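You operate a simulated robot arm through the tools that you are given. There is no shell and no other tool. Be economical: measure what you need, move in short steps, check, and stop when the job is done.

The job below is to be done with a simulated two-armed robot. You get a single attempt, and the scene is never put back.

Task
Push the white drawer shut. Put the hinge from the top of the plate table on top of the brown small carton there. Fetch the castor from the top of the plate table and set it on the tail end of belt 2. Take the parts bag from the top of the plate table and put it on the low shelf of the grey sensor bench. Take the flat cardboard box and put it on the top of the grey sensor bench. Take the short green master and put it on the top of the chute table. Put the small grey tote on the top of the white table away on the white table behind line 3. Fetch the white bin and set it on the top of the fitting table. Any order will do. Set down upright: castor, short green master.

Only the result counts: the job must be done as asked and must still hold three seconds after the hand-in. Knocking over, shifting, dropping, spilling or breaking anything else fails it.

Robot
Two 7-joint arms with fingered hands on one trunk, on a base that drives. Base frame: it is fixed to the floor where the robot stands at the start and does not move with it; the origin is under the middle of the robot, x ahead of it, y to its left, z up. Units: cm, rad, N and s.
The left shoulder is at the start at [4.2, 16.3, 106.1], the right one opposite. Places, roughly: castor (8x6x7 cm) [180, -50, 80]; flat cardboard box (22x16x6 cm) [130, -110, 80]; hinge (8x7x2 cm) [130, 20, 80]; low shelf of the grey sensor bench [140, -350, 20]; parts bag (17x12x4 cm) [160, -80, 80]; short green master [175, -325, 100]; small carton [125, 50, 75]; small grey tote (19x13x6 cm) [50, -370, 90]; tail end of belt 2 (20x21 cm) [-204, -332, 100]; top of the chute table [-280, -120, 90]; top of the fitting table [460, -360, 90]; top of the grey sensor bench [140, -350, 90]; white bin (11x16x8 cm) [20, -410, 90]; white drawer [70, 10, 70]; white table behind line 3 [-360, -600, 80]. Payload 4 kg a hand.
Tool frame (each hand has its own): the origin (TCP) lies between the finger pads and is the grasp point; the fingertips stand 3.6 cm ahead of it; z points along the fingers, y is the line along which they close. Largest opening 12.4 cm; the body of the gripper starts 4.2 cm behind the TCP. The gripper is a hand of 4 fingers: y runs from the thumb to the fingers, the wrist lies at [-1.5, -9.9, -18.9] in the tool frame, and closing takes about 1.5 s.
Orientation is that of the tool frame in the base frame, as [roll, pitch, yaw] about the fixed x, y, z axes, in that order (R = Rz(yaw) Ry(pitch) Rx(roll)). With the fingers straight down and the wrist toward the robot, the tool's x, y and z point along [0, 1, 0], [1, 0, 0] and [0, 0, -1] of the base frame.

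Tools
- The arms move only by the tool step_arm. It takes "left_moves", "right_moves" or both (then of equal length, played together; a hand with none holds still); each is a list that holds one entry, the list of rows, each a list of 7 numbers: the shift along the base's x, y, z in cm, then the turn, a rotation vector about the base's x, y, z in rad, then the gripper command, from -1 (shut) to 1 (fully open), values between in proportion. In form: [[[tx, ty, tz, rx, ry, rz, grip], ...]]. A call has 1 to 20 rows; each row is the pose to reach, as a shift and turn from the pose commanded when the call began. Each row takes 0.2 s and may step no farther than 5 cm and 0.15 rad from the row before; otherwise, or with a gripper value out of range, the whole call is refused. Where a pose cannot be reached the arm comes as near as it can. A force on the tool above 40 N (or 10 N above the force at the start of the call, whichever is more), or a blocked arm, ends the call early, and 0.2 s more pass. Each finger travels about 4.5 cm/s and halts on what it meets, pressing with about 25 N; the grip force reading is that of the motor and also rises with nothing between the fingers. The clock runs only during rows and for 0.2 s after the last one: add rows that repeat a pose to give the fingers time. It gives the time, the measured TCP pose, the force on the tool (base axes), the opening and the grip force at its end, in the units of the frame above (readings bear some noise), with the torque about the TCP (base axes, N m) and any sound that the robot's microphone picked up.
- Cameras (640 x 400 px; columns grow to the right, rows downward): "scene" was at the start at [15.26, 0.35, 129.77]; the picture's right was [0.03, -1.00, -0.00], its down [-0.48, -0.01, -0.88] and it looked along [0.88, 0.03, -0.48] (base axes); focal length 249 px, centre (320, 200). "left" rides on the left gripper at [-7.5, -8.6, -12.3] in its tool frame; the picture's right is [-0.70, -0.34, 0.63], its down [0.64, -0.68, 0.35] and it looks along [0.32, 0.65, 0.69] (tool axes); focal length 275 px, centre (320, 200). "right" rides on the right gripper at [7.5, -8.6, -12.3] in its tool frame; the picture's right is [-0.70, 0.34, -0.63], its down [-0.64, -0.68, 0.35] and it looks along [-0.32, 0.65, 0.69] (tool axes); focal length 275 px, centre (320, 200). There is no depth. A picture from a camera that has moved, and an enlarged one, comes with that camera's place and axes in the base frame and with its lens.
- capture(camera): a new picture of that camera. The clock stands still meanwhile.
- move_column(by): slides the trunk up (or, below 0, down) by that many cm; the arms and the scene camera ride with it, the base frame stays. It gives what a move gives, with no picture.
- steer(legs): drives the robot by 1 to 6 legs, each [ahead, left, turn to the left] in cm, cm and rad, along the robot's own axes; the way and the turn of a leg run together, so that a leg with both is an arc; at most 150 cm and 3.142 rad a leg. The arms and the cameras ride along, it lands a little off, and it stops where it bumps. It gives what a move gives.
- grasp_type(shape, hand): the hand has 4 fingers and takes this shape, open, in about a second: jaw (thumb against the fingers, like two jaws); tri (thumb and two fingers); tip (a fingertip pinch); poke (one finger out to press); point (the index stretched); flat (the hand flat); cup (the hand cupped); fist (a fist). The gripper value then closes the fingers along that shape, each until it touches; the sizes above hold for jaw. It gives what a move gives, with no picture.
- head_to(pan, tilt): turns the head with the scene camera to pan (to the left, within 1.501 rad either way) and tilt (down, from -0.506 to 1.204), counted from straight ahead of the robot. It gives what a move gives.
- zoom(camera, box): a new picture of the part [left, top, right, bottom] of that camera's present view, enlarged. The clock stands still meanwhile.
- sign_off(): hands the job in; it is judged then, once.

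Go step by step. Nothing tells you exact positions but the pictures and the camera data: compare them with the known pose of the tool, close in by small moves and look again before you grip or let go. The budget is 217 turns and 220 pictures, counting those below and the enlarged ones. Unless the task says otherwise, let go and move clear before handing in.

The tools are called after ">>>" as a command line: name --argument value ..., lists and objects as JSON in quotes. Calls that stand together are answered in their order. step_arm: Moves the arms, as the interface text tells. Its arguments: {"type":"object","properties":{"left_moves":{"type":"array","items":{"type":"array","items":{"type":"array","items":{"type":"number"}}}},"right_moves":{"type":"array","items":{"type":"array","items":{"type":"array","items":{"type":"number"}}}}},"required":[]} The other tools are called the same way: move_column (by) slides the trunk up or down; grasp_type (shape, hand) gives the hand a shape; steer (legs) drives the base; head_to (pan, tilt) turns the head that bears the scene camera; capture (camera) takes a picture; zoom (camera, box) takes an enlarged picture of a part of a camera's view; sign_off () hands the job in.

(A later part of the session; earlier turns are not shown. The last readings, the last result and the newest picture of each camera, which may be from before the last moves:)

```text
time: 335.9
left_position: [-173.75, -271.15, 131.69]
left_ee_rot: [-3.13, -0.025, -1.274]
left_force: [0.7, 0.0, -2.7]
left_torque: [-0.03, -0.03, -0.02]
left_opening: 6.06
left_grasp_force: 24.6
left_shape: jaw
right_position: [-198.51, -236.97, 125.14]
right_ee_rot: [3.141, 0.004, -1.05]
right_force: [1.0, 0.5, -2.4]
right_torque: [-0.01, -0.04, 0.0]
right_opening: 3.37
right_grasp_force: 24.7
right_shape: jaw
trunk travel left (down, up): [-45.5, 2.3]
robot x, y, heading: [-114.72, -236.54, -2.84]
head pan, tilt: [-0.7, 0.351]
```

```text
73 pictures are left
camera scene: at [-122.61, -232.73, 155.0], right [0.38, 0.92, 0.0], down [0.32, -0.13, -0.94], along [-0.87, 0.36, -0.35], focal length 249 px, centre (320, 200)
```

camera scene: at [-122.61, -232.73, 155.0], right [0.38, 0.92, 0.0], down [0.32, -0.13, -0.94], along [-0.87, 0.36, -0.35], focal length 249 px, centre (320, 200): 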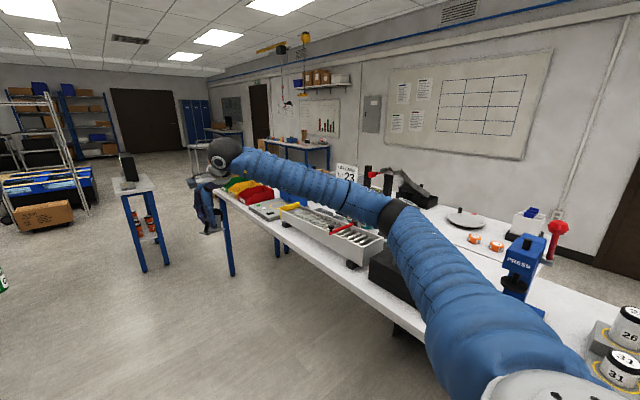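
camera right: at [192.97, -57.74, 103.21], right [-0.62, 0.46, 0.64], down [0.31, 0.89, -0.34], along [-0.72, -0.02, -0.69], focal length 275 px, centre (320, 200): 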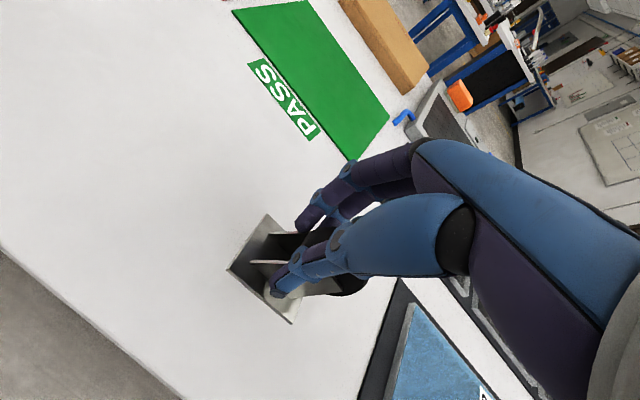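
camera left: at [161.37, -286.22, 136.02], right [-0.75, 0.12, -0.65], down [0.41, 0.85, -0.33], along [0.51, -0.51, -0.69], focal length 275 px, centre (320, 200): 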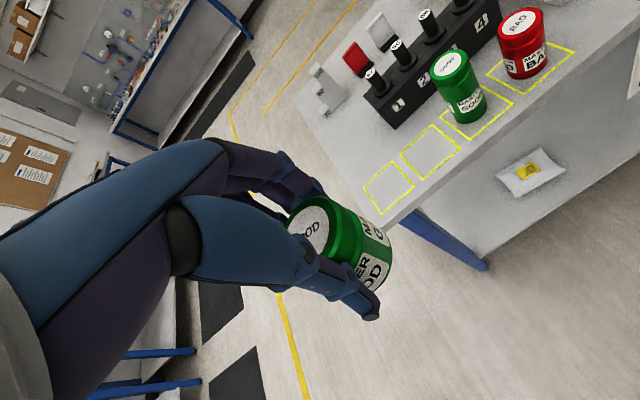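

Belt 2's tail is near (−204, −326). I drive abreast of it and turn to face it.

>>> steer --legs '[[93, -18, 0], [0, 0, 1.58]]'

>>> head_to --pan -0.2 --tilt 0.55

>>> capture --camera "scene"

>>> capture --camera "right"

```text
time: 344.7
left_position: [-174.34, -306.56, 131.81]
left_ee_rot: [-3.129, -0.025, 0.299]
left_force: [0.9, -0.4, -2.3]
left_torque: [-0.01, -0.02, -0.02]
left_opening: 6.0
left_grasp_force: 25.1
left_shape: jaw
right_position: [-208.69, -331.62, 125.12]
right_ee_rot: [3.141, 0.003, 0.519]
right_force: [-0.7, 0.6, -2.5]
right_torque: [0.01, 0.02, 0.01]
right_opening: 3.3
right_grasp_force: 25.1
right_shape: jaw
trunk travel left (down, up): [-45.5, 2.3]
robot x, y, heading: [-208.73, -247.55, -1.262]
head pan, tilt: [-0.7, 0.351]
```

```text
time: 345.6
left_position: [-174.36, -306.63, 131.79]
left_ee_rot: [-3.131, -0.025, 0.301]
left_force: [0.5, 0.2, -3.2]
left_torque: [0.04, 0.02, 0.0]
left_opening: 6.03
left_grasp_force: 24.8
left_shape: jaw
right_position: [-208.7, -331.51, 125.26]
right_ee_rot: [3.141, 0.001, 0.52]
right_force: [0.2, 0.2, -2.3]
right_torque: [0.03, 0.01, 0.02]
right_opening: 3.31
right_grasp_force: 25.7
right_shape: jaw
trunk travel left (down, up): [-45.5, 2.3]
robot x, y, heading: [-208.95, -247.59, -1.267]
head pan, tilt: [-0.201, 0.55]
```

```text
72 pictures are left
camera scene: at [-208.29, -255.76, 153.17], right [-0.99, -0.11, 0.0], down [-0.06, 0.52, -0.85], along [0.09, -0.85, -0.52], focal length 249 px, centre (320, 200)
```

scene: 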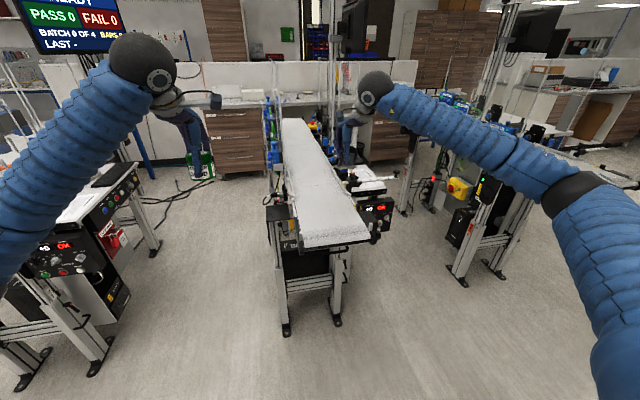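

```text
71 pictures are left
camera right: at [-206.25, -320.35, 137.37], right [-0.43, -0.64, 0.64], down [-0.9, 0.27, -0.34], along [0.05, -0.72, -0.69], focal length 275 px, centre (320, 200)
```

right: 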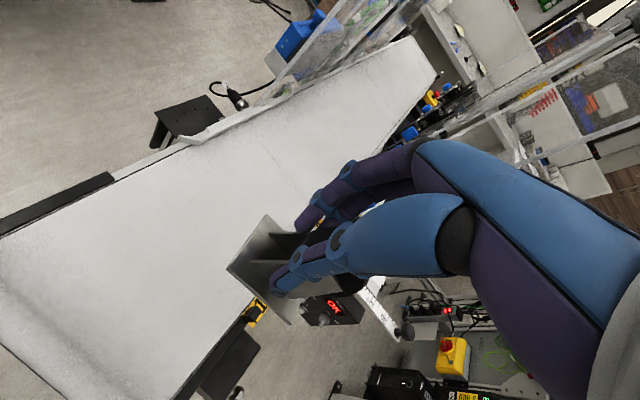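

This is belt 2; its tail region is centred near (−204, −330). I move the castor over it and lower.

>>> step_arm --right_moves '[[[2.2, 0.6, 0, 0, 0, 0, -0.8], [4.5, 1.3, 0, 0, 0, 0, -0.8], [4.5, 1.3, -4, 0, 0, 0, -0.8], [4.5, 1.3, -8, 0, 0, 0, -0.8], [4.5, 1.3, -12, 0, 0, 0, -0.8], [4.5, 1.3, -15, 0, 0, 0, -0.8]]]'

>>> capture --camera "right"

>>> zoom --camera "scene" --box '[240, 110, 440, 270]'

```text
time: 347.0
left_position: [-174.44, -306.58, 131.69]
left_ee_rot: [-3.131, -0.028, 0.3]
left_force: [0.1, 0.1, -2.6]
left_torque: [0.03, -0.01, 0.0]
left_opening: 6.01
left_grasp_force: 25.2
left_shape: jaw
right_position: [-204.22, -330.38, 110.18]
right_ee_rot: [-3.139, 0.002, 0.52]
right_force: [-0.1, -0.6, -3.0]
right_torque: [0.0, -0.05, -0.03]
right_opening: 3.31
right_grasp_force: 25.1
right_shape: jaw
trunk travel left (down, up): [-45.5, 2.3]
robot x, y, heading: [-208.86, -247.51, -1.264]
head pan, tilt: [-0.201, 0.55]
```

```text
70 pictures are left
camera right: at [-201.77, -319.16, 122.31], right [-0.43, -0.64, 0.64], down [-0.9, 0.27, -0.34], along [0.05, -0.72, -0.69], focal length 275 px, centre (320, 200)
```

right: 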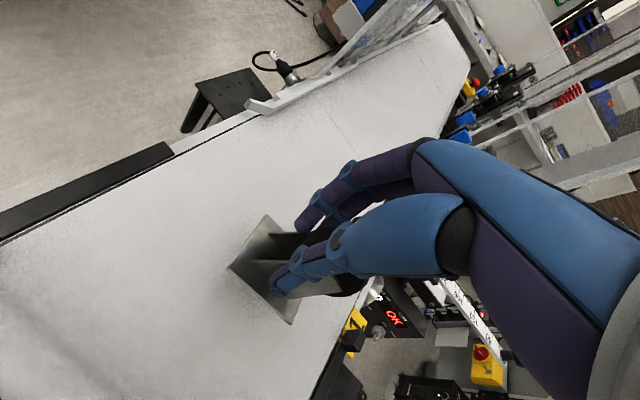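

```text
2.50 times, centred on (340, 190) of scene
camera zoom: at [-208.3, -255.82, 153.16], right [-0.99, -0.11, 0.0], down [-0.06, 0.52, -0.85], along [0.09, -0.85, -0.52], focal length 622 px, centre (270, 225)
```

zoom: 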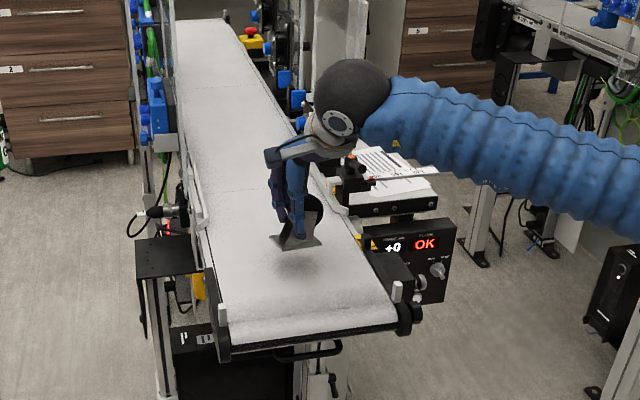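

>>> step_arm --right_moves '[[[0.8, 0.5, -1.5, 0, 0, 0, -0.8], [0.8, 0.5, -3, 0, 0, 0, -0.8], [0.8, 0.5, -3.7, 0, 0, 0, -0.8], [0.8, 0.5, -4.4, 0, 0, 0, -0.8], [0.8, 0.5, -5, 0, 0, 0, -0.8]]]'

>>> zoom --camera "scene" --box '[280, 150, 400, 250]'

```text
time: 348.2
left_position: [-174.44, -306.1, 132.0]
left_ee_rot: [-3.135, -0.026, 0.299]
left_force: [-0.2, 0.8, -2.9]
left_torque: [0.01, 0.05, -0.01]
left_opening: 6.01
left_grasp_force: 25.0
left_shape: jaw
right_position: [-203.25, -329.55, 105.81]
right_ee_rot: [3.135, 0.004, 0.522]
right_force: [-5.1, 8.9, 34.3]
right_torque: [-0.58, -0.26, 0.04]
right_opening: 3.85
right_grasp_force: 24.9
right_shape: jaw
trunk travel left (down, up): [-45.5, 2.3]
robot x, y, heading: [-209.29, -247.45, -1.262]
head pan, tilt: [-0.201, 0.55]
```

```text
4.00 times, centred on (340, 200) of scene
camera zoom: at [-208.36, -255.31, 153.23], right [-0.99, -0.11, 0.0], down [-0.06, 0.52, -0.85], along [0.09, -0.85, -0.52], focal length 996 px, centre (240, 200)
```

zoom: 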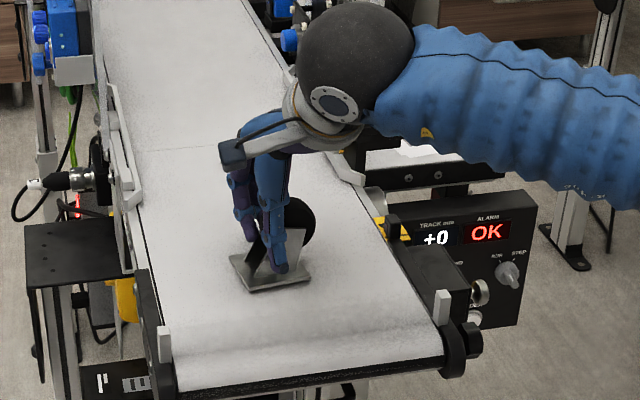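

The castor stands on the belt. I relieve the pressure, open and rise.

>>> step_arm --right_moves '[[[0, 0, 0.3, 0, 0, 0, -0.8], [0, 0, 0.4, 0, 0, 0, -0.4], [0, 0, 0.4, 0, 0, 0, -0.2], [0, 0, 0.4, 0, 0, 0, 0.1], [0, 0, 0.4, 0, 0, 0, 0.5], [0, 0, 0.4, 0, 0, 0, 0.8], [0, 0, 0.4, 0, 0, 0, 1], [0, 0, 1.5, 0, 0, 0, 1], [0, 0, 4, 0, 0, 0, 1], [0, 0, 8, 0, 0, 0, 1], [0, 0, 12, 0, 0, 0, 1], [0, 0, 16, 0, 0, 0, 1], [0, 0, 20, 0, 0, 0, 1]]]'

>>> zoom --camera "scene" --box '[280, 150, 400, 250]'

```text
time: 351.0
left_position: [-174.39, -306.42, 131.88]
left_ee_rot: [-3.132, -0.026, 0.3]
left_force: [-0.5, 0.4, -3.0]
left_torque: [0.03, 0.01, 0.0]
left_opening: 6.01
left_grasp_force: 24.7
left_shape: jaw
right_position: [-203.4, -329.57, 125.2]
right_ee_rot: [3.141, 0.004, 0.523]
right_force: [-0.5, 0.7, -0.4]
right_torque: [-0.02, 0.0, -0.02]
right_opening: 12.39
right_grasp_force: 0.1
right_shape: jaw
trunk travel left (down, up): [-45.5, 2.3]
robot x, y, heading: [-208.89, -247.25, -1.263]
head pan, tilt: [-0.201, 0.55]
```

```text
4.00 times, centred on (340, 200) of scene
camera zoom: at [-208.23, -255.66, 153.18], right [-0.99, -0.11, 0.0], down [-0.06, 0.52, -0.85], along [0.09, -0.85, -0.52], focal length 996 px, centre (240, 200)
```

zoom: 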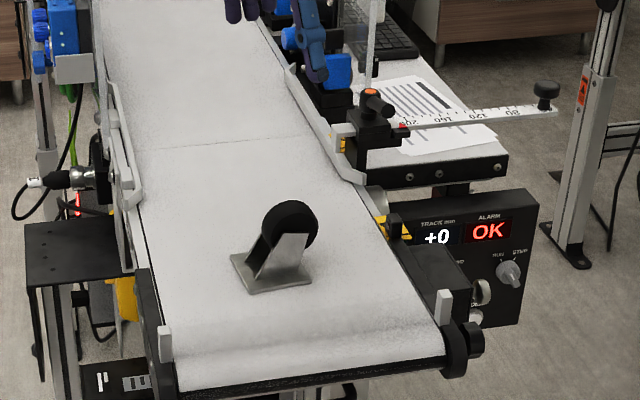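

The castor stands upright on belt 2's tail. Now the master: I turn round toward the chute table behind me and look.

>>> steer --legs '[[10, 0, 0], [0, 0, 3.14]]'

>>> head_to --pan 0.1 --tilt 0.5

>>> capture --camera "scene"

```text
time: 359.5
left_position: [-240.34, -198.23, 131.82]
left_ee_rot: [-3.131, -0.026, -2.845]
left_force: [-0.7, 0.5, -2.2]
left_torque: [-0.04, 0.0, 0.01]
left_opening: 5.9
left_grasp_force: 25.2
left_shape: jaw
right_position: [-211.33, -175.15, 125.12]
right_ee_rot: [-3.141, 0.003, -2.623]
right_force: [-0.5, 0.0, 0.9]
right_torque: [0.02, 0.01, 0.0]
right_opening: 12.35
right_grasp_force: 0.1
right_shape: jaw
trunk travel left (down, up): [-45.5, 2.3]
robot x, y, heading: [-205.77, -257.05, 1.878]
head pan, tilt: [-0.201, 0.55]
```

```text
time: 360.3
left_position: [-240.45, -198.19, 131.79]
left_ee_rot: [-3.131, -0.027, -2.846]
left_force: [-0.3, -0.6, -2.5]
left_torque: [-0.01, -0.01, -0.04]
left_opening: 5.9
left_grasp_force: 25.1
left_shape: jaw
right_position: [-211.36, -175.2, 125.17]
right_ee_rot: [3.141, 0.002, -2.623]
right_force: [-0.1, -0.4, -0.7]
right_torque: [-0.01, -0.01, -0.02]
right_opening: 12.38
right_grasp_force: 0.0
right_shape: jaw
trunk travel left (down, up): [-45.5, 2.3]
robot x, y, heading: [-205.95, -257.18, 1.874]
head pan, tilt: [0.099, 0.499]
```

```text
66 pictures are left
camera scene: at [-209.27, -249.55, 153.63], right [0.92, 0.39, 0.0], down [0.19, -0.44, -0.88], along [-0.34, 0.81, -0.48], focal length 249 px, centre (320, 200)
```

scene: 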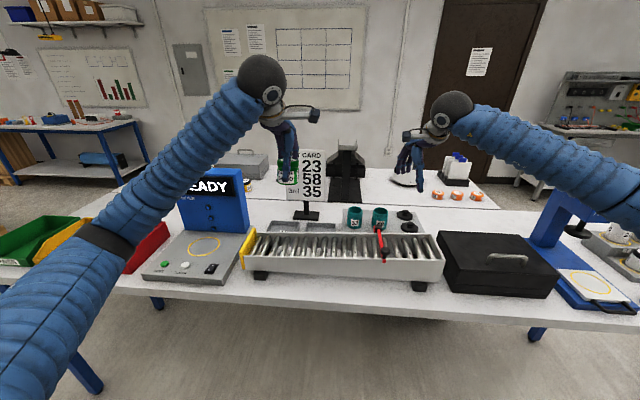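

>>> zoom --camera "scene" --box '[160, 120, 520, 300]'

>>> head_to --pan 0.9 --tilt 0.4

>>> capture --camera "scene"

```text
1.78 times, centred on (340, 210) of scene
camera zoom: at [-209.27, -249.55, 153.63], right [0.92, 0.39, 0.0], down [0.19, -0.44, -0.88], along [-0.34, 0.81, -0.48], focal length 442 px, centre (284, 182)
```

zoom: 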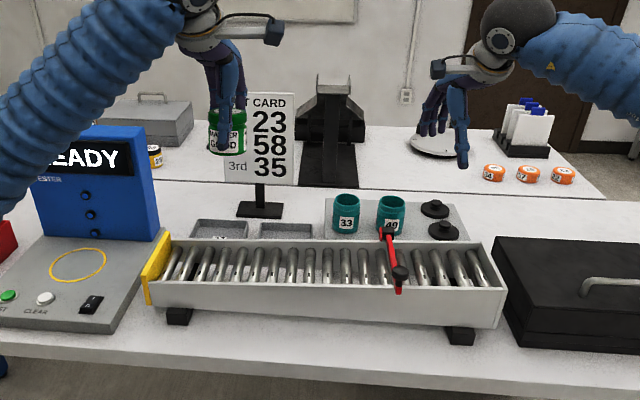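

```text
time: 361.4
left_position: [-240.42, -198.21, 131.73]
left_ee_rot: [-3.131, -0.026, -2.845]
left_force: [0.3, 0.2, -2.6]
left_torque: [-0.03, -0.03, -0.01]
left_opening: 5.88
left_grasp_force: 25.8
left_shape: jaw
right_position: [-211.44, -175.01, 125.17]
right_ee_rot: [-3.141, 0.003, -2.623]
right_force: [0.0, 0.0, -0.4]
right_torque: [0.0, -0.03, 0.05]
right_opening: 12.38
right_grasp_force: 0.1
right_shape: jaw
trunk travel left (down, up): [-45.5, 2.3]
robot x, y, heading: [-206.13, -257.05, 1.874]
head pan, tilt: [0.901, 0.4]
```

```text
64 pictures are left
camera scene: at [-214.35, -254.61, 154.55], right [0.36, 0.93, 0.0], down [0.36, -0.14, -0.92], along [-0.86, 0.33, -0.39], focal length 249 px, centre (320, 200)
```

scene: 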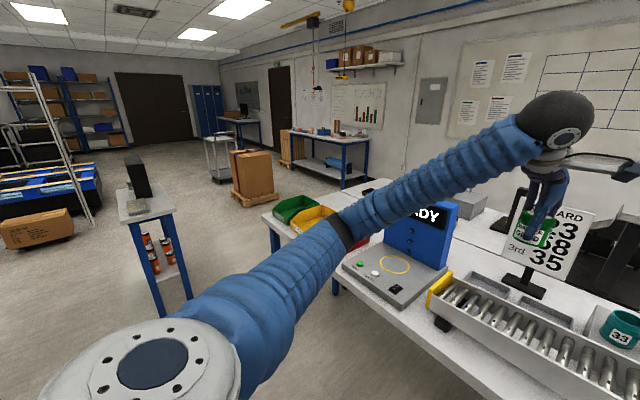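

The chute table is the back table (black chute on it), reachable at its left end. I turn to face along the aisle and check the gap past the stand.

>>> steer --legs '[[-14, 0, 0], [0, 0, 1.57], [75, -20, 0]]'

>>> head_to --pan -0.15 --tilt 0.6

>>> capture --camera "scene"

```text
time: 370.4
left_position: [-337.96, -310.24, 131.81]
left_ee_rot: [-3.132, -0.025, -1.26]
left_force: [-0.7, -0.8, -2.9]
left_torque: [0.01, -0.04, 0.0]
left_opening: 5.88
left_grasp_force: 25.2
left_shape: jaw
right_position: [-361.44, -281.53, 125.15]
right_ee_rot: [3.141, 0.002, -1.038]
right_force: [-0.1, 0.1, -0.1]
right_torque: [0.01, 0.01, -0.03]
right_opening: 12.37
right_grasp_force: 0.1
right_shape: jaw
trunk travel left (down, up): [-45.5, 2.3]
robot x, y, heading: [-279.45, -274.54, -2.828]
head pan, tilt: [0.901, 0.4]
```

```text
time: 371.7
left_position: [-337.86, -310.14, 131.71]
left_ee_rot: [-3.131, -0.026, -1.262]
left_force: [0.2, -0.2, -2.0]
left_torque: [0.03, -0.02, -0.01]
left_opening: 5.88
left_grasp_force: 24.6
left_shape: jaw
right_position: [-361.62, -281.52, 125.16]
right_ee_rot: [-3.14, 0.004, -1.039]
right_force: [-0.2, 0.1, -0.2]
right_torque: [-0.02, 0.01, 0.03]
right_opening: 12.37
right_grasp_force: 0.0
right_shape: jaw
trunk travel left (down, up): [-45.5, 2.3]
robot x, y, heading: [-279.84, -275.0, -2.819]
head pan, tilt: [-0.15, 0.6]
```

```text
63 pictures are left
camera scene: at [-287.38, -276.09, 152.72], right [-0.17, 0.99, 0.0], down [0.56, 0.1, -0.82], along [-0.81, -0.14, -0.57], focal length 249 px, centre (320, 200)
```

scene: 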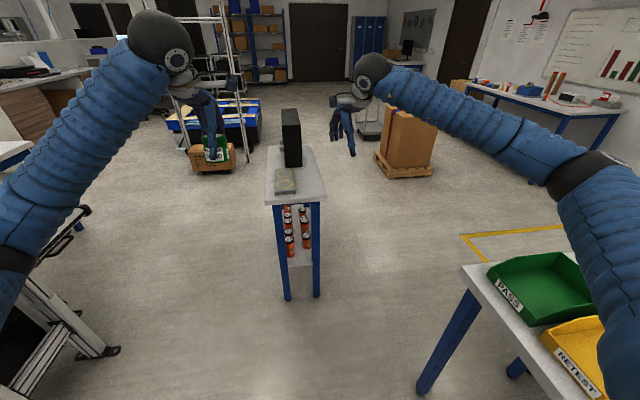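

The master's table must be reached from the west end, and the wide base-level gap is on the belt-3 side of the stand. I raise the right arm, then drive past the stand.

>>> step_arm --right_moves '[[[0, 0, 5, 0, 0, 0, 1], [0, 0, 10, 0, 0, 0, 1], [0, 0, 15, 0, 0, 0, 1], [0, 0, 20, 0, 0, 0, 1], [0, 0, 25, 0, 0, 0, 1]]]'

>>> steer --legs '[[0, 46, 0]]'

>>> head_to --pan 0.2 --tilt 0.7

>>> capture --camera "scene"

```text
time: 372.9
left_position: [-337.8, -310.22, 131.76]
left_ee_rot: [-3.134, -0.025, -1.26]
left_force: [0.7, -0.2, -2.3]
left_torque: [0.02, -0.02, -0.01]
left_opening: 5.88
left_grasp_force: 24.8
left_shape: jaw
right_position: [-361.41, -281.65, 150.24]
right_ee_rot: [-3.141, 0.005, -1.038]
right_force: [-0.2, 0.3, 0.4]
right_torque: [0.04, 0.01, -0.01]
right_opening: 12.36
right_grasp_force: 0.0
right_shape: jaw
trunk travel left (down, up): [-45.5, 2.3]
robot x, y, heading: [-279.33, -275.02, -2.823]
head pan, tilt: [-0.15, 0.6]
```

```text
time: 375.7
left_position: [-323.48, -353.6, 131.7]
left_ee_rot: [-3.131, -0.025, -1.258]
left_force: [0.2, 0.7, -3.4]
left_torque: [0.03, -0.03, 0.05]
left_opening: 5.88
left_grasp_force: 24.8
left_shape: jaw
right_position: [-346.96, -325.03, 150.06]
right_ee_rot: [3.141, 0.005, -1.037]
right_force: [0.1, -0.3, 0.1]
right_torque: [-0.01, 0.02, -0.02]
right_opening: 12.35
right_grasp_force: 0.0
right_shape: jaw
trunk travel left (down, up): [-45.5, 2.3]
robot x, y, heading: [-265.24, -318.14, -2.819]
head pan, tilt: [-0.15, 0.6]
```

```text
time: 376.5
left_position: [-323.46, -353.54, 131.77]
left_ee_rot: [-3.13, -0.027, -1.258]
left_force: [0.6, 0.5, -1.8]
left_torque: [-0.02, -0.02, 0.01]
left_opening: 5.87
left_grasp_force: 25.3
left_shape: jaw
right_position: [-347.03, -325.0, 150.23]
right_ee_rot: [3.141, 0.002, -1.036]
right_force: [-0.2, -0.2, -1.0]
right_torque: [0.0, -0.01, 0.01]
right_opening: 12.38
right_grasp_force: 0.1
right_shape: jaw
trunk travel left (down, up): [-45.5, 2.3]
robot x, y, heading: [-265.23, -318.4, -2.816]
head pan, tilt: [0.201, 0.7]
```

```text
62 pictures are left
camera scene: at [-271.69, -322.12, 151.86], right [-0.5, 0.87, 0.0], down [0.56, 0.32, -0.76], along [-0.66, -0.38, -0.65], focal length 249 px, centre (320, 200)
```

scene: 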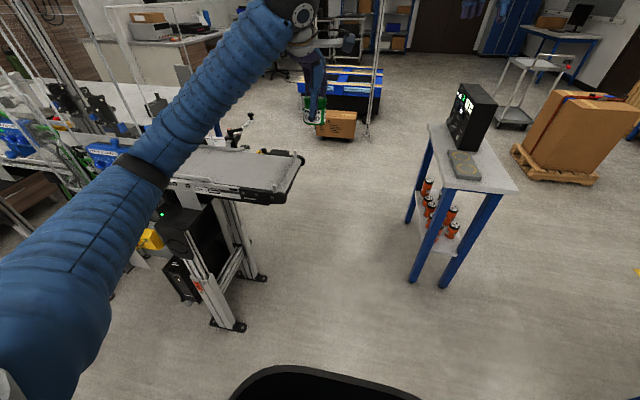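

The passage is about 93 cm wide at floor level. I drive through, then round to the chute table's west end.

>>> steer --legs '[[120, 0, 0], [62, 0, -0.01], [0, -120, 0], [0, -52, 0], [0, 0, 3.13]]'

>>> head_to --pan 0.0 --tilt 0.4

>>> capture --camera "scene"

```text
time: 387.5
left_position: [-506.57, -385.89, 131.64]
left_ee_rot: [-3.13, -0.029, -1.391]
left_force: [-0.4, 0.4, -2.6]
left_torque: [-0.03, -0.06, 0.01]
left_opening: 5.88
left_grasp_force: 24.9
left_shape: jaw
right_position: [-525.83, -354.53, 150.13]
right_ee_rot: [3.141, 0.002, -1.169]
right_force: [-0.6, 0.6, -0.5]
right_torque: [-0.02, -0.02, 0.05]
right_opening: 12.38
right_grasp_force: 0.1
right_shape: jaw
trunk travel left (down, up): [-45.5, 2.3]
robot x, y, heading: [-444.12, -358.4, -2.954]
head pan, tilt: [0.201, 0.7]
stopped in leg 3: the robot was blocked; the commanded pose is now the measured one
```

```text
time: 388.3
left_position: [-506.34, -385.84, 131.71]
left_ee_rot: [-3.132, -0.03, -1.387]
left_force: [-0.6, 0.5, -2.4]
left_torque: [-0.02, -0.05, 0.01]
left_opening: 5.87
left_grasp_force: 25.3
left_shape: jaw
right_position: [-525.81, -354.55, 150.08]
right_ee_rot: [-3.141, 0.004, -1.169]
right_force: [-0.4, 0.3, 0.2]
right_torque: [-0.01, -0.03, -0.01]
right_opening: 12.37
right_grasp_force: 0.0
right_shape: jaw
trunk travel left (down, up): [-45.5, 2.3]
robot x, y, heading: [-444.14, -358.62, -2.956]
head pan, tilt: [0.0, 0.4]
```

```text
61 pictures are left
camera scene: at [-452.07, -360.01, 154.53], right [-0.19, 0.98, 0.0], down [0.38, 0.07, -0.92], along [-0.9, -0.17, -0.39], focal length 249 px, centre (320, 200)
```

scene: 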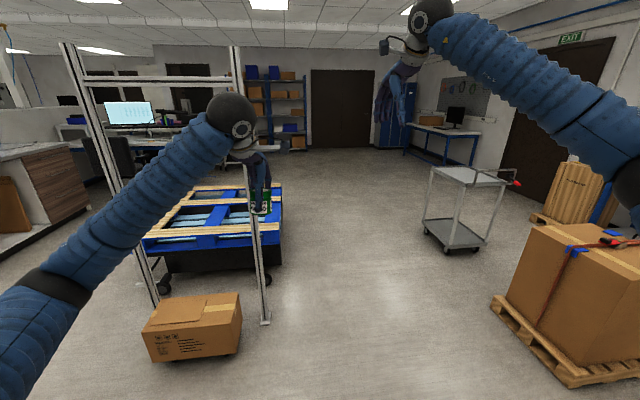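

I bumped while moving right, probably at the stand. I look to the right to see it.

>>> head_to --pan -1.5 --tilt 0.7

>>> capture --camera "scene"

```text
time: 389.9
left_position: [-506.4, -385.79, 131.74]
left_ee_rot: [-3.131, -0.026, -1.388]
left_force: [-0.6, -0.7, -2.1]
left_torque: [0.02, -0.02, 0.01]
left_opening: 5.85
left_grasp_force: 24.8
left_shape: jaw
right_position: [-525.82, -354.49, 150.11]
right_ee_rot: [3.142, 0.004, -1.167]
right_force: [0.7, 1.0, -0.6]
right_torque: [0.02, 0.0, 0.0]
right_opening: 12.38
right_grasp_force: 0.1
right_shape: jaw
trunk travel left (down, up): [-45.5, 2.3]
robot x, y, heading: [-443.76, -358.61, -2.954]
head pan, tilt: [-1.499, 0.7]
```

```text
60 pictures are left
camera scene: at [-445.15, -350.08, 151.88], right [0.97, 0.26, 0.0], down [0.17, -0.62, -0.76], along [-0.19, 0.74, -0.64], focal length 249 px, centre (320, 200)
```

scene: 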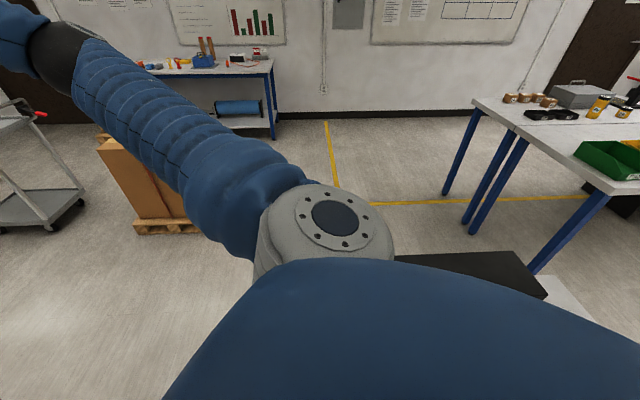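

The stand extends deeper than thought. I pull away, straighten, go further west and then north around it.

>>> steer --legs '[[0, 6, 0], [0, 0, 0.125], [26, 0, 0], [0, -80, 0], [0, -70, 0]]'

>>> head_to --pan -1.5 --tilt 0.5

>>> capture --camera "scene"

```text
time: 400.3
left_position: [-571.97, -263.69, 131.81]
left_ee_rot: [-3.133, -0.028, -1.273]
left_force: [-0.1, -0.4, -3.1]
left_torque: [0.01, -0.01, -0.01]
left_opening: 5.88
left_grasp_force: 25.3
left_shape: jaw
right_position: [-594.79, -234.65, 150.09]
right_ee_rot: [-3.142, 0.002, -1.049]
right_force: [0.1, 0.3, 0.8]
right_torque: [-0.04, -0.01, 0.01]
right_opening: 12.37
right_grasp_force: 0.1
right_shape: jaw
trunk travel left (down, up): [-45.5, 2.3]
robot x, y, heading: [-513.36, -228.69, -2.838]
head pan, tilt: [-1.499, 0.7]
```

```text
time: 401.0
left_position: [-572.01, -263.56, 131.76]
left_ee_rot: [-3.132, -0.028, -1.273]
left_force: [0.5, 0.4, -2.7]
left_torque: [0.01, -0.05, 0.02]
left_opening: 5.89
left_grasp_force: 25.1
left_shape: jaw
right_position: [-594.93, -234.76, 150.12]
right_ee_rot: [-3.141, 0.003, -1.05]
right_force: [0.0, 0.1, 0.9]
right_torque: [-0.01, 0.01, 0.0]
right_opening: 12.38
right_grasp_force: 0.0
right_shape: jaw
trunk travel left (down, up): [-45.5, 2.3]
robot x, y, heading: [-512.95, -229.04, -2.842]
head pan, tilt: [-1.499, 0.499]
```

```text
59 pictures are left
camera scene: at [-515.5, -220.28, 153.64], right [0.93, 0.37, 0.0], down [0.18, -0.45, -0.88], along [-0.32, 0.82, -0.48], focal length 249 px, centre (320, 200)
```

scene: 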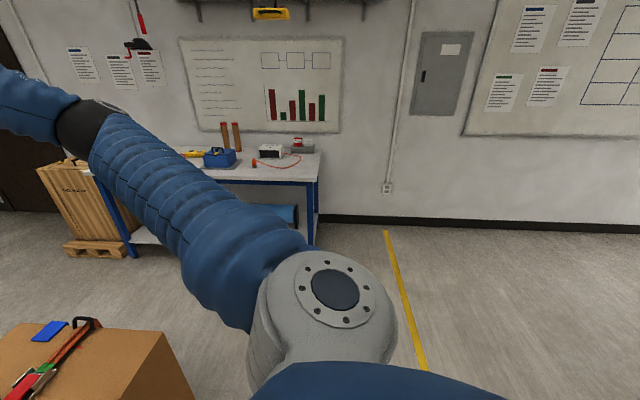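

I turn to face the chute table's west end and look.

>>> steer --legs '[[0, 0, 3.14], [65, 0, 0]]'

>>> head_to --pan 0.0 --tilt 0.5

>>> capture --camera "scene"

```text
time: 412.1
left_position: [-393.75, -170.76, 131.7]
left_ee_rot: [-3.131, -0.028, 1.904]
left_force: [-0.1, 0.3, -2.4]
left_torque: [-0.03, 0.02, 0.0]
left_opening: 5.85
left_grasp_force: 25.6
left_shape: jaw
right_position: [-369.76, -198.8, 150.25]
right_ee_rot: [-3.141, 0.003, 2.129]
right_force: [0.7, -0.7, -0.1]
right_torque: [-0.01, 0.04, 0.02]
right_opening: 12.42
right_grasp_force: 0.1
right_shape: jaw
trunk travel left (down, up): [-45.5, 2.3]
robot x, y, heading: [-451.52, -207.44, 0.339]
head pan, tilt: [-1.499, 0.499]
```

```text
time: 413.7
left_position: [-393.54, -170.73, 131.75]
left_ee_rot: [-3.132, -0.029, 1.907]
left_force: [0.7, -0.1, -2.6]
left_torque: [0.0, 0.01, 0.0]
left_opening: 5.87
left_grasp_force: 24.6
left_shape: jaw
right_position: [-369.8, -198.77, 150.2]
right_ee_rot: [3.141, 0.002, 2.129]
right_force: [0.2, 0.2, -0.6]
right_torque: [0.0, 0.0, 0.02]
right_opening: 12.4
right_grasp_force: 0.0
right_shape: jaw
trunk travel left (down, up): [-45.5, 2.3]
robot x, y, heading: [-451.51, -207.28, 0.344]
head pan, tilt: [0.0, 0.499]
```

```text
58 pictures are left
camera scene: at [-443.58, -204.6, 153.63], right [0.33, -0.94, 0.0], down [-0.45, -0.16, -0.88], along [0.83, 0.29, -0.48], focal length 249 px, centre (320, 200)
```

scene: 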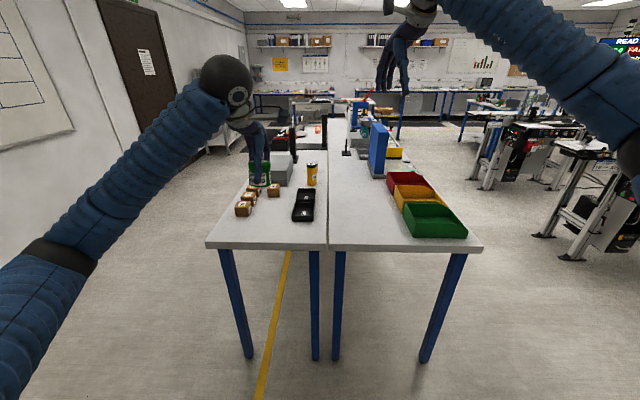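

I see the chute table's near end with a free strip about 17 cm deep. I move up and bring the master over it.

>>> steer --legs '[[28, 7, -0.034]]'

>>> head_to --pan 0.2 --tilt 0.65

>>> capture --camera "scene"

>>> capture --camera "left"

```text
time: 415.7
left_position: [-368.4, -157.03, 131.7]
left_ee_rot: [-3.132, -0.029, 1.874]
left_force: [0.8, -0.4, -3.1]
left_torque: [-0.03, 0.04, -0.01]
left_opening: 5.87
left_grasp_force: 25.0
left_shape: jaw
right_position: [-345.21, -185.7, 150.05]
right_ee_rot: [-3.141, 0.004, 2.098]
right_force: [0.1, 0.1, 0.3]
right_torque: [-0.01, 0.04, 0.0]
right_opening: 12.34
right_grasp_force: 0.0
right_shape: jaw
trunk travel left (down, up): [-45.5, 2.3]
robot x, y, heading: [-427.04, -191.69, 0.31]
head pan, tilt: [0.0, 0.499]
```

```text
time: 416.4
left_position: [-368.18, -156.99, 131.63]
left_ee_rot: [-3.13, -0.029, 1.873]
left_force: [0.4, -0.2, -2.8]
left_torque: [0.01, 0.05, 0.01]
left_opening: 5.84
left_grasp_force: 25.5
left_shape: jaw
right_position: [-345.16, -185.62, 150.12]
right_ee_rot: [-3.142, 0.004, 2.097]
right_force: [0.0, -1.0, 0.0]
right_torque: [0.01, 0.01, -0.02]
right_opening: 12.37
right_grasp_force: 0.1
right_shape: jaw
trunk travel left (down, up): [-45.5, 2.3]
robot x, y, heading: [-427.34, -191.89, 0.308]
head pan, tilt: [0.201, 0.649]
```

```text
57 pictures are left
camera scene: at [-420.29, -187.74, 152.29], right [0.49, -0.87, 0.0], down [-0.53, -0.3, -0.8], along [0.69, 0.39, -0.61], focal length 249 px, centre (320, 200)
```

scene: 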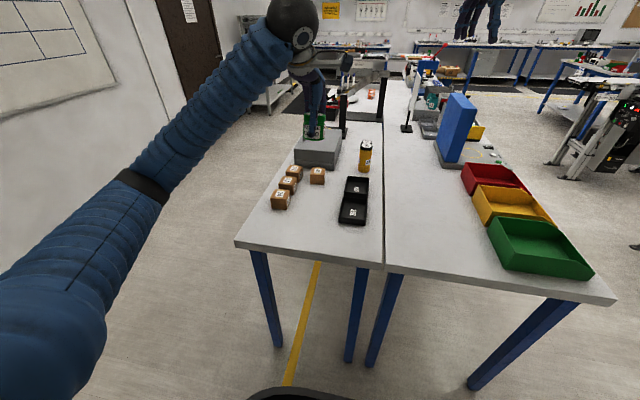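

```text
56 pictures are left
camera left: at [-373.91, -166.92, 143.76], right [-0.13, -0.75, -0.65], down [-0.85, 0.42, -0.32], along [0.51, 0.51, -0.69], focal length 275 px, centre (320, 200)
```

left: 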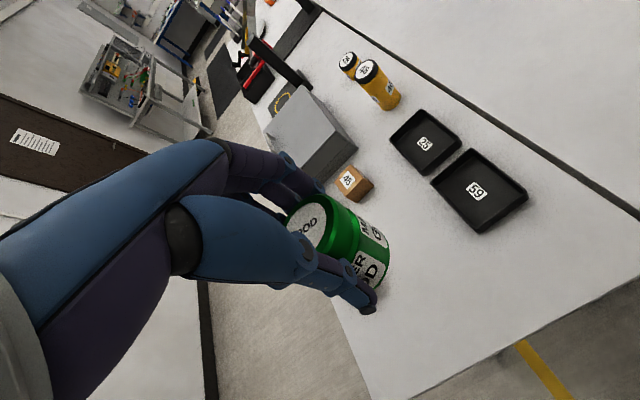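

The spot below is clear. I lower the master toward the table.

>>> step_arm --left_moves '[[[1.2, 0.4, -4, 0, 0, 0, -0.7], [2.4, 0.8, -8, 0, 0, 0, -0.7], [2.4, 0.8, -12.5, 0, 0, 0, -0.7], [2.4, 0.8, -17, 0, 0, 0, -0.7], [2.4, 0.8, -21.5, 0, 0, 0, -0.7], [2.4, 0.8, -26, 0, 0, 0, -0.7], [2.4, 0.8, -30, 0, 0, 0, -0.7], [2.4, 0.8, -33, 0, 0, 0, -0.7], [2.4, 0.8, -35, 0, 0, 0, -0.7]]]'

>>> capture --camera "left"

>>> zoom --camera "scene" --box '[220, 120, 400, 270]'

```text
time: 418.4
left_position: [-365.93, -156.31, 96.66]
left_ee_rot: [-3.131, -0.029, 1.874]
left_force: [-0.3, -0.5, -2.9]
left_torque: [-0.02, 0.01, 0.04]
left_opening: 5.86
left_grasp_force: 25.2
left_shape: jaw
right_position: [-345.24, -185.64, 150.09]
right_ee_rot: [-3.141, 0.003, 2.096]
right_force: [1.0, 0.5, -0.9]
right_torque: [-0.02, 0.02, -0.01]
right_opening: 12.36
right_grasp_force: 0.0
right_shape: jaw
trunk travel left (down, up): [-45.5, 2.3]
robot x, y, heading: [-427.32, -191.96, 0.306]
head pan, tilt: [0.201, 0.649]
```

```text
55 pictures are left
camera left: at [-371.59, -166.2, 108.83], right [-0.13, -0.75, -0.65], down [-0.85, 0.42, -0.32], along [0.51, 0.51, -0.69], focal length 275 px, centre (320, 200)
```

left: 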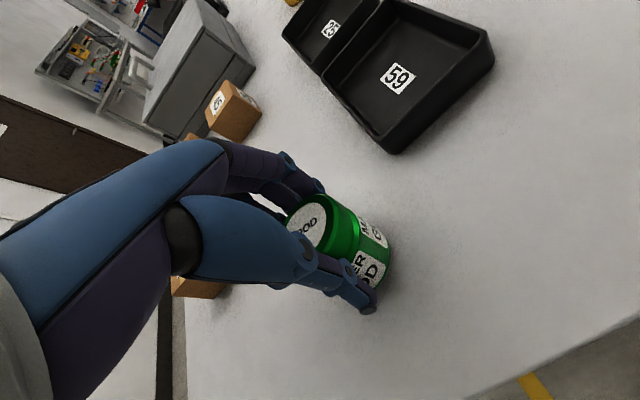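

```text
2.67 times, centred on (310, 195) of scene
camera zoom: at [-420.36, -187.77, 152.29], right [0.49, -0.87, 0.0], down [-0.53, -0.3, -0.8], along [0.69, 0.39, -0.61], focal length 664 px, centre (347, 213)
```

zoom: 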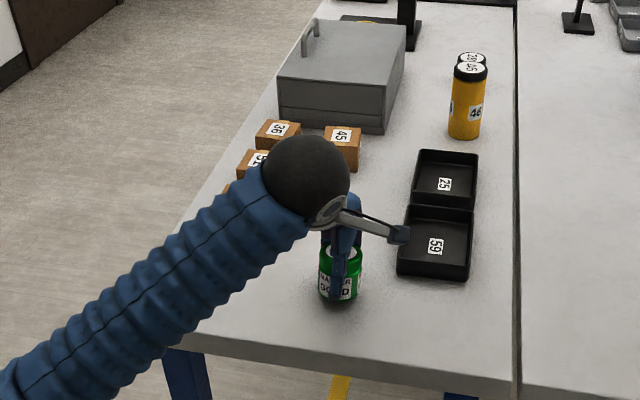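

>>> step_arm --left_moves '[[[0, 0, -1.5, 0, 0, 0, -0.7], [0, 0, -2.5, 0, 0, 0, -0.7], [0, 0, -3.2, 0, 0, 0, -0.7], [0, 0, -3.8, 0, 0, 0, -0.7], [0, 0, -3.8, 0, 0, 0, -0.7]]]'

>>> zoom --camera "scene" --box '[270, 180, 370, 260]'

```text
time: 419.0
left_position: [-365.81, -156.24, 95.22]
left_ee_rot: [3.136, -0.023, 1.874]
left_force: [-5.6, -1.9, 28.4]
left_torque: [0.29, -0.77, 0.07]
left_opening: 6.3
left_grasp_force: 25.4
left_shape: jaw
right_position: [-345.44, -185.87, 150.27]
right_ee_rot: [3.139, 0.004, 2.099]
right_force: [0.1, 0.6, 0.0]
right_torque: [-0.02, 0.0, -0.01]
right_opening: 12.38
right_grasp_force: 0.0
right_shape: jaw
trunk travel left (down, up): [-45.5, 2.3]
robot x, y, heading: [-426.95, -191.88, 0.308]
head pan, tilt: [0.201, 0.649]
stopped in row 3 (left hand): the force on the tool passed its limit at 44 N (the readings are from after the stop); the commanded pose is now the measured one
```

```text
5.00 times, centred on (320, 220) of scene
camera zoom: at [-420.49, -187.84, 152.31], right [0.49, -0.87, 0.0], down [-0.53, -0.3, -0.8], along [0.69, 0.39, -0.61], focal length 1244 px, centre (320, 100)
```

zoom: 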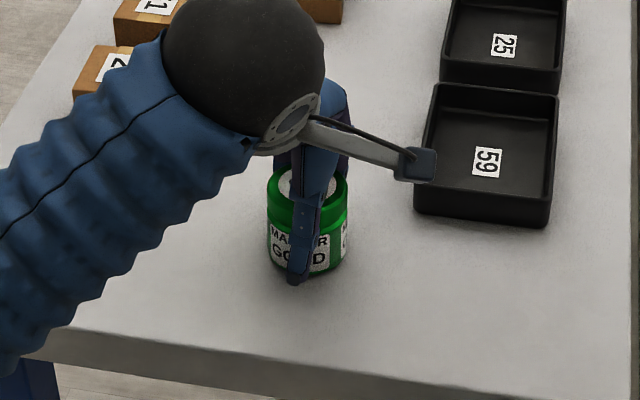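

The master stands on the table. I ease off, open and rise.

>>> step_arm --left_moves '[[[0, 0, 0.2, 0, 0, 0, -0.7], [0, 0, 0.3, 0, 0, 0, -0.1], [0, 0, 0.3, 0, 0, 0, 0.2], [0, 0, 0.3, 0, 0, 0, 0.6], [0, 0, 0.3, 0, 0, 0, 1], [0, 0, 0.3, 0, 0, 0, 1], [0, 0, 2, 0, 0, 0, 1], [0, 0, 5, 0, 0, 0, 1], [0, 0, 9, 0, 0, 0, 1], [0, 0, 13.5, 0, 0, 0, 1], [0, 0, 18, 0, 0, 0, 1], [0, 0, 22.5, 0, 0, 0, 1], [0, 0, 27, 0, 0, 0, 1], [0, 0, 31.5, 0, 0, 0, 1], [0, 0, 36, 0, 0, 0, 1]]]'

>>> zoom --camera "scene" --box '[220, 120, 400, 270]'

```text
time: 422.2
left_position: [-366.0, -156.21, 130.89]
left_ee_rot: [-3.14, -0.024, 1.873]
left_force: [-0.2, -0.1, 0.0]
left_torque: [-0.01, -0.01, 0.01]
left_opening: 12.35
left_grasp_force: 0.0
left_shape: jaw
right_position: [-345.24, -185.79, 150.26]
right_ee_rot: [-3.141, 0.005, 2.098]
right_force: [-0.1, 1.1, -0.3]
right_torque: [-0.01, -0.01, -0.01]
right_opening: 12.42
right_grasp_force: 0.1
right_shape: jaw
trunk travel left (down, up): [-45.5, 2.3]
robot x, y, heading: [-427.37, -191.78, 0.309]
head pan, tilt: [0.201, 0.649]
```

```text
2.67 times, centred on (310, 195) of scene
camera zoom: at [-420.49, -187.82, 152.31], right [0.49, -0.87, 0.0], down [-0.53, -0.3, -0.8], along [0.69, 0.39, -0.61], focal length 664 px, centre (347, 213)
```

zoom: 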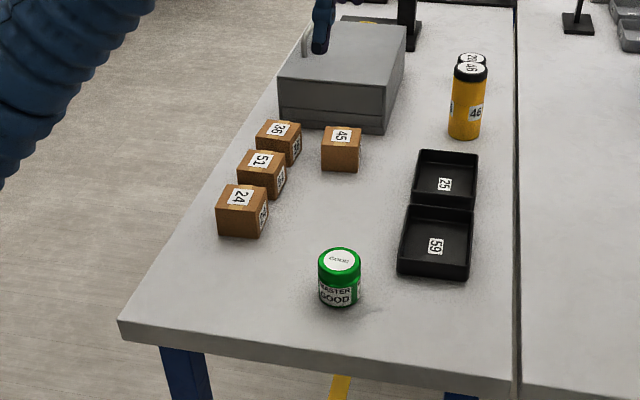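

The master is upright on the chute table. I raise the left arm and head back past the stand for the tote, looking south on the way.

>>> step_arm --left_moves '[[[0, 0, 5, 0, 0, 0, 1], [0, 0, 10, 0, 0, 0, 1], [0, 0, 15, 0, 0, 0, 1], [0, 0, 20, 0, 0, 0, 1]]]'

>>> steer --legs '[[-101, 0, 0], [0, -100, 0], [0, -72, 0]]'

>>> head_to --pan -1.3 --tilt 0.3

>>> capture --camera "scene"

>>> head_to --pan 0.3 --tilt 0.6

>>> capture --camera "scene"

```text
time: 423.2
left_position: [-365.91, -156.38, 150.93]
left_ee_rot: [-3.141, -0.027, 1.874]
left_force: [0.2, 0.1, 0.8]
left_torque: [-0.01, 0.04, 0.0]
left_opening: 12.34
left_grasp_force: 0.2
left_shape: jaw
right_position: [-345.38, -186.01, 150.37]
right_ee_rot: [3.14, 0.003, 2.098]
right_force: [-0.2, -0.6, 0.3]
right_torque: [0.02, -0.02, -0.02]
right_opening: 12.34
right_grasp_force: 0.2
right_shape: jaw
trunk travel left (down, up): [-45.5, 2.3]
robot x, y, heading: [-427.17, -191.66, 0.311]
head pan, tilt: [0.201, 0.649]
```

```text
time: 436.8
left_position: [-409.6, -352.24, 150.74]
left_ee_rot: [-3.139, -0.023, 1.872]
left_force: [-0.4, -0.5, -0.4]
left_torque: [0.03, 0.0, 0.03]
left_opening: 12.36
left_grasp_force: 0.1
left_shape: jaw
right_position: [-389.3, -381.69, 150.32]
right_ee_rot: [3.139, 0.003, 2.095]
right_force: [0.0, 0.1, -0.8]
right_torque: [0.01, 0.05, 0.04]
right_opening: 12.36
right_grasp_force: 0.1
right_shape: jaw
trunk travel left (down, up): [-45.5, 2.3]
robot x, y, heading: [-471.22, -387.48, 0.308]
head pan, tilt: [0.201, 0.649]
```

```text
time: 438.4
left_position: [-409.6, -352.01, 150.71]
left_ee_rot: [-3.14, -0.025, 1.871]
left_force: [0.0, -0.4, 0.0]
left_torque: [-0.01, 0.0, -0.01]
left_opening: 12.37
left_grasp_force: 0.0
left_shape: jaw
right_position: [-389.22, -381.67, 150.25]
right_ee_rot: [3.14, 0.003, 2.095]
right_force: [-0.1, -0.5, 0.5]
right_torque: [0.01, -0.02, 0.01]
right_opening: 12.37
right_grasp_force: 0.0
right_shape: jaw
trunk travel left (down, up): [-45.5, 2.3]
robot x, y, heading: [-471.19, -387.57, 0.312]
head pan, tilt: [-1.3, 0.3]
```

```text
51 pictures are left
camera scene: at [-466.77, -395.58, 155.48], right [-0.84, -0.55, 0.0], down [-0.16, 0.25, -0.96], along [0.52, -0.8, -0.3], focal length 249 px, centre (320, 200)
```

scene: 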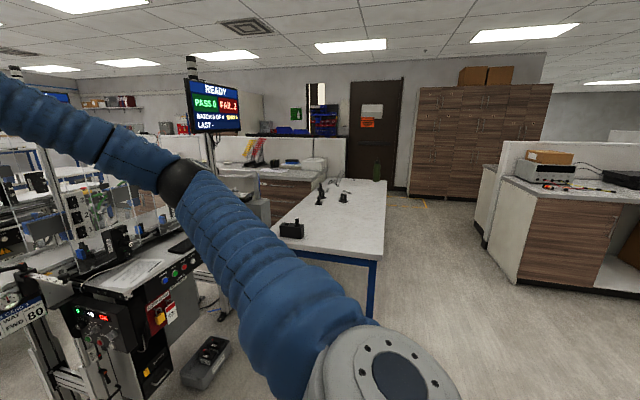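

```text
time: 440.1
left_position: [-409.61, -352.1, 150.88]
left_ee_rot: [-3.139, -0.023, 1.872]
left_force: [-0.1, 0.7, -0.2]
left_torque: [-0.01, -0.01, 0.03]
left_opening: 12.37
left_grasp_force: 0.0
left_shape: jaw
right_position: [-389.27, -381.62, 150.2]
right_ee_rot: [3.141, 0.004, 2.096]
right_force: [-0.3, -0.2, -0.9]
right_torque: [0.0, -0.01, 0.03]
right_opening: 12.37
right_grasp_force: 0.1
right_shape: jaw
trunk travel left (down, up): [-45.5, 2.3]
robot x, y, heading: [-471.26, -387.62, 0.308]
head pan, tilt: [0.3, 0.6]
```

```text
50 pictures are left
camera scene: at [-464.62, -382.73, 152.72], right [0.57, -0.82, 0.0], down [-0.47, -0.32, -0.82], along [0.68, 0.47, -0.57], focal length 249 px, centre (320, 200)
```

scene: 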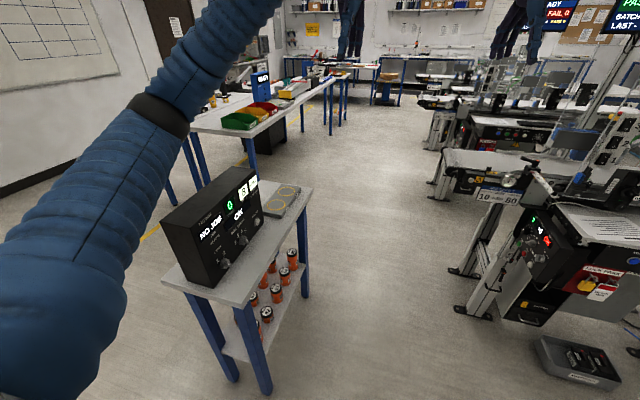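

I see the white table behind line 3 south of here (near end at about (−400, −510)). Now back along the aisle to fetch the tote from the white table.

>>> steer --legs '[[150, 0, 0], [67, 0, 0], [0, 33, 0], [150, 0, 0], [150, 0, 0], [12, 0, -1.57]]'

>>> steer --legs '[[88, 0, 0]]'

>>> head_to --pan -0.2 --tilt 0.6

>>> capture --camera "scene"

```text
time: 450.3
left_position: [-211.92, -288.12, 151.48]
left_ee_rot: [3.134, -0.018, 1.869]
left_force: [-0.1, -0.4, 0.6]
left_torque: [0.01, -0.02, 0.05]
left_opening: 12.37
left_grasp_force: 0.3
left_shape: jaw
right_position: [-191.65, -317.97, 151.48]
right_ee_rot: [3.128, 0.014, 2.091]
right_force: [0.2, -1.2, 0.2]
right_torque: [-0.03, 0.0, 0.01]
right_opening: 12.37
right_grasp_force: 0.0
right_shape: jaw
trunk travel left (down, up): [-45.5, 2.3]
robot x, y, heading: [-272.3, -324.07, 0.303]
head pan, tilt: [0.3, 0.6]
stopped in leg 2: the robot was blocked; the commanded pose is now the measured one
```

```text
time: 451.1
left_position: [-211.72, -288.21, 151.22]
left_ee_rot: [3.135, -0.018, 1.866]
left_force: [0.6, 1.1, -0.2]
left_torque: [-0.02, 0.01, 0.0]
left_opening: 12.39
left_grasp_force: 0.1
left_shape: jaw
right_position: [-191.54, -318.02, 151.57]
right_ee_rot: [3.128, 0.012, 2.088]
right_force: [-0.3, 1.3, -0.6]
right_torque: [-0.02, 0.02, -0.01]
right_opening: 12.4
right_grasp_force: 0.1
right_shape: jaw
trunk travel left (down, up): [-45.5, 2.3]
robot x, y, heading: [-272.04, -323.85, 0.299]
head pan, tilt: [0.3, 0.6]
stopped in leg 1: the robot was blocked; the commanded pose is now the measured one
```

```text
time: 452.1
left_position: [-211.95, -288.29, 151.39]
left_ee_rot: [3.133, -0.016, 1.869]
left_force: [-0.1, 0.3, -0.6]
left_torque: [0.0, 0.05, 0.04]
left_opening: 12.38
left_grasp_force: 0.0
left_shape: jaw
right_position: [-191.55, -317.99, 151.55]
right_ee_rot: [3.13, 0.012, 2.089]
right_force: [-0.3, -0.4, -0.1]
right_torque: [-0.01, -0.02, 0.04]
right_opening: 12.41
right_grasp_force: 0.1
right_shape: jaw
trunk travel left (down, up): [-45.5, 2.3]
robot x, y, heading: [-271.99, -323.87, 0.306]
head pan, tilt: [-0.201, 0.6]
```

```text
49 pictures are left
camera scene: at [-265.48, -322.67, 152.81], right [0.1, -0.99, 0.01], down [-0.55, -0.06, -0.83], along [0.83, 0.08, -0.56], focal length 249 px, centre (320, 200)
```

scene: 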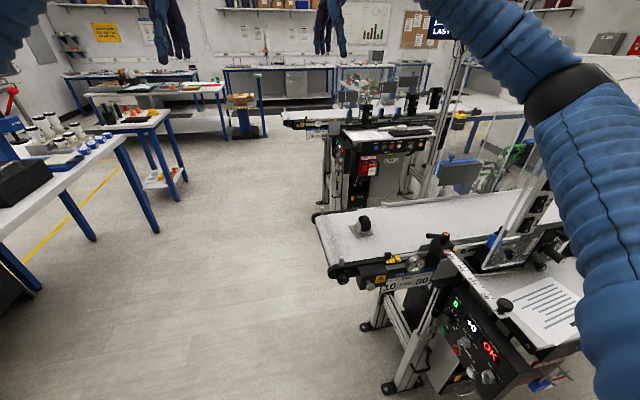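

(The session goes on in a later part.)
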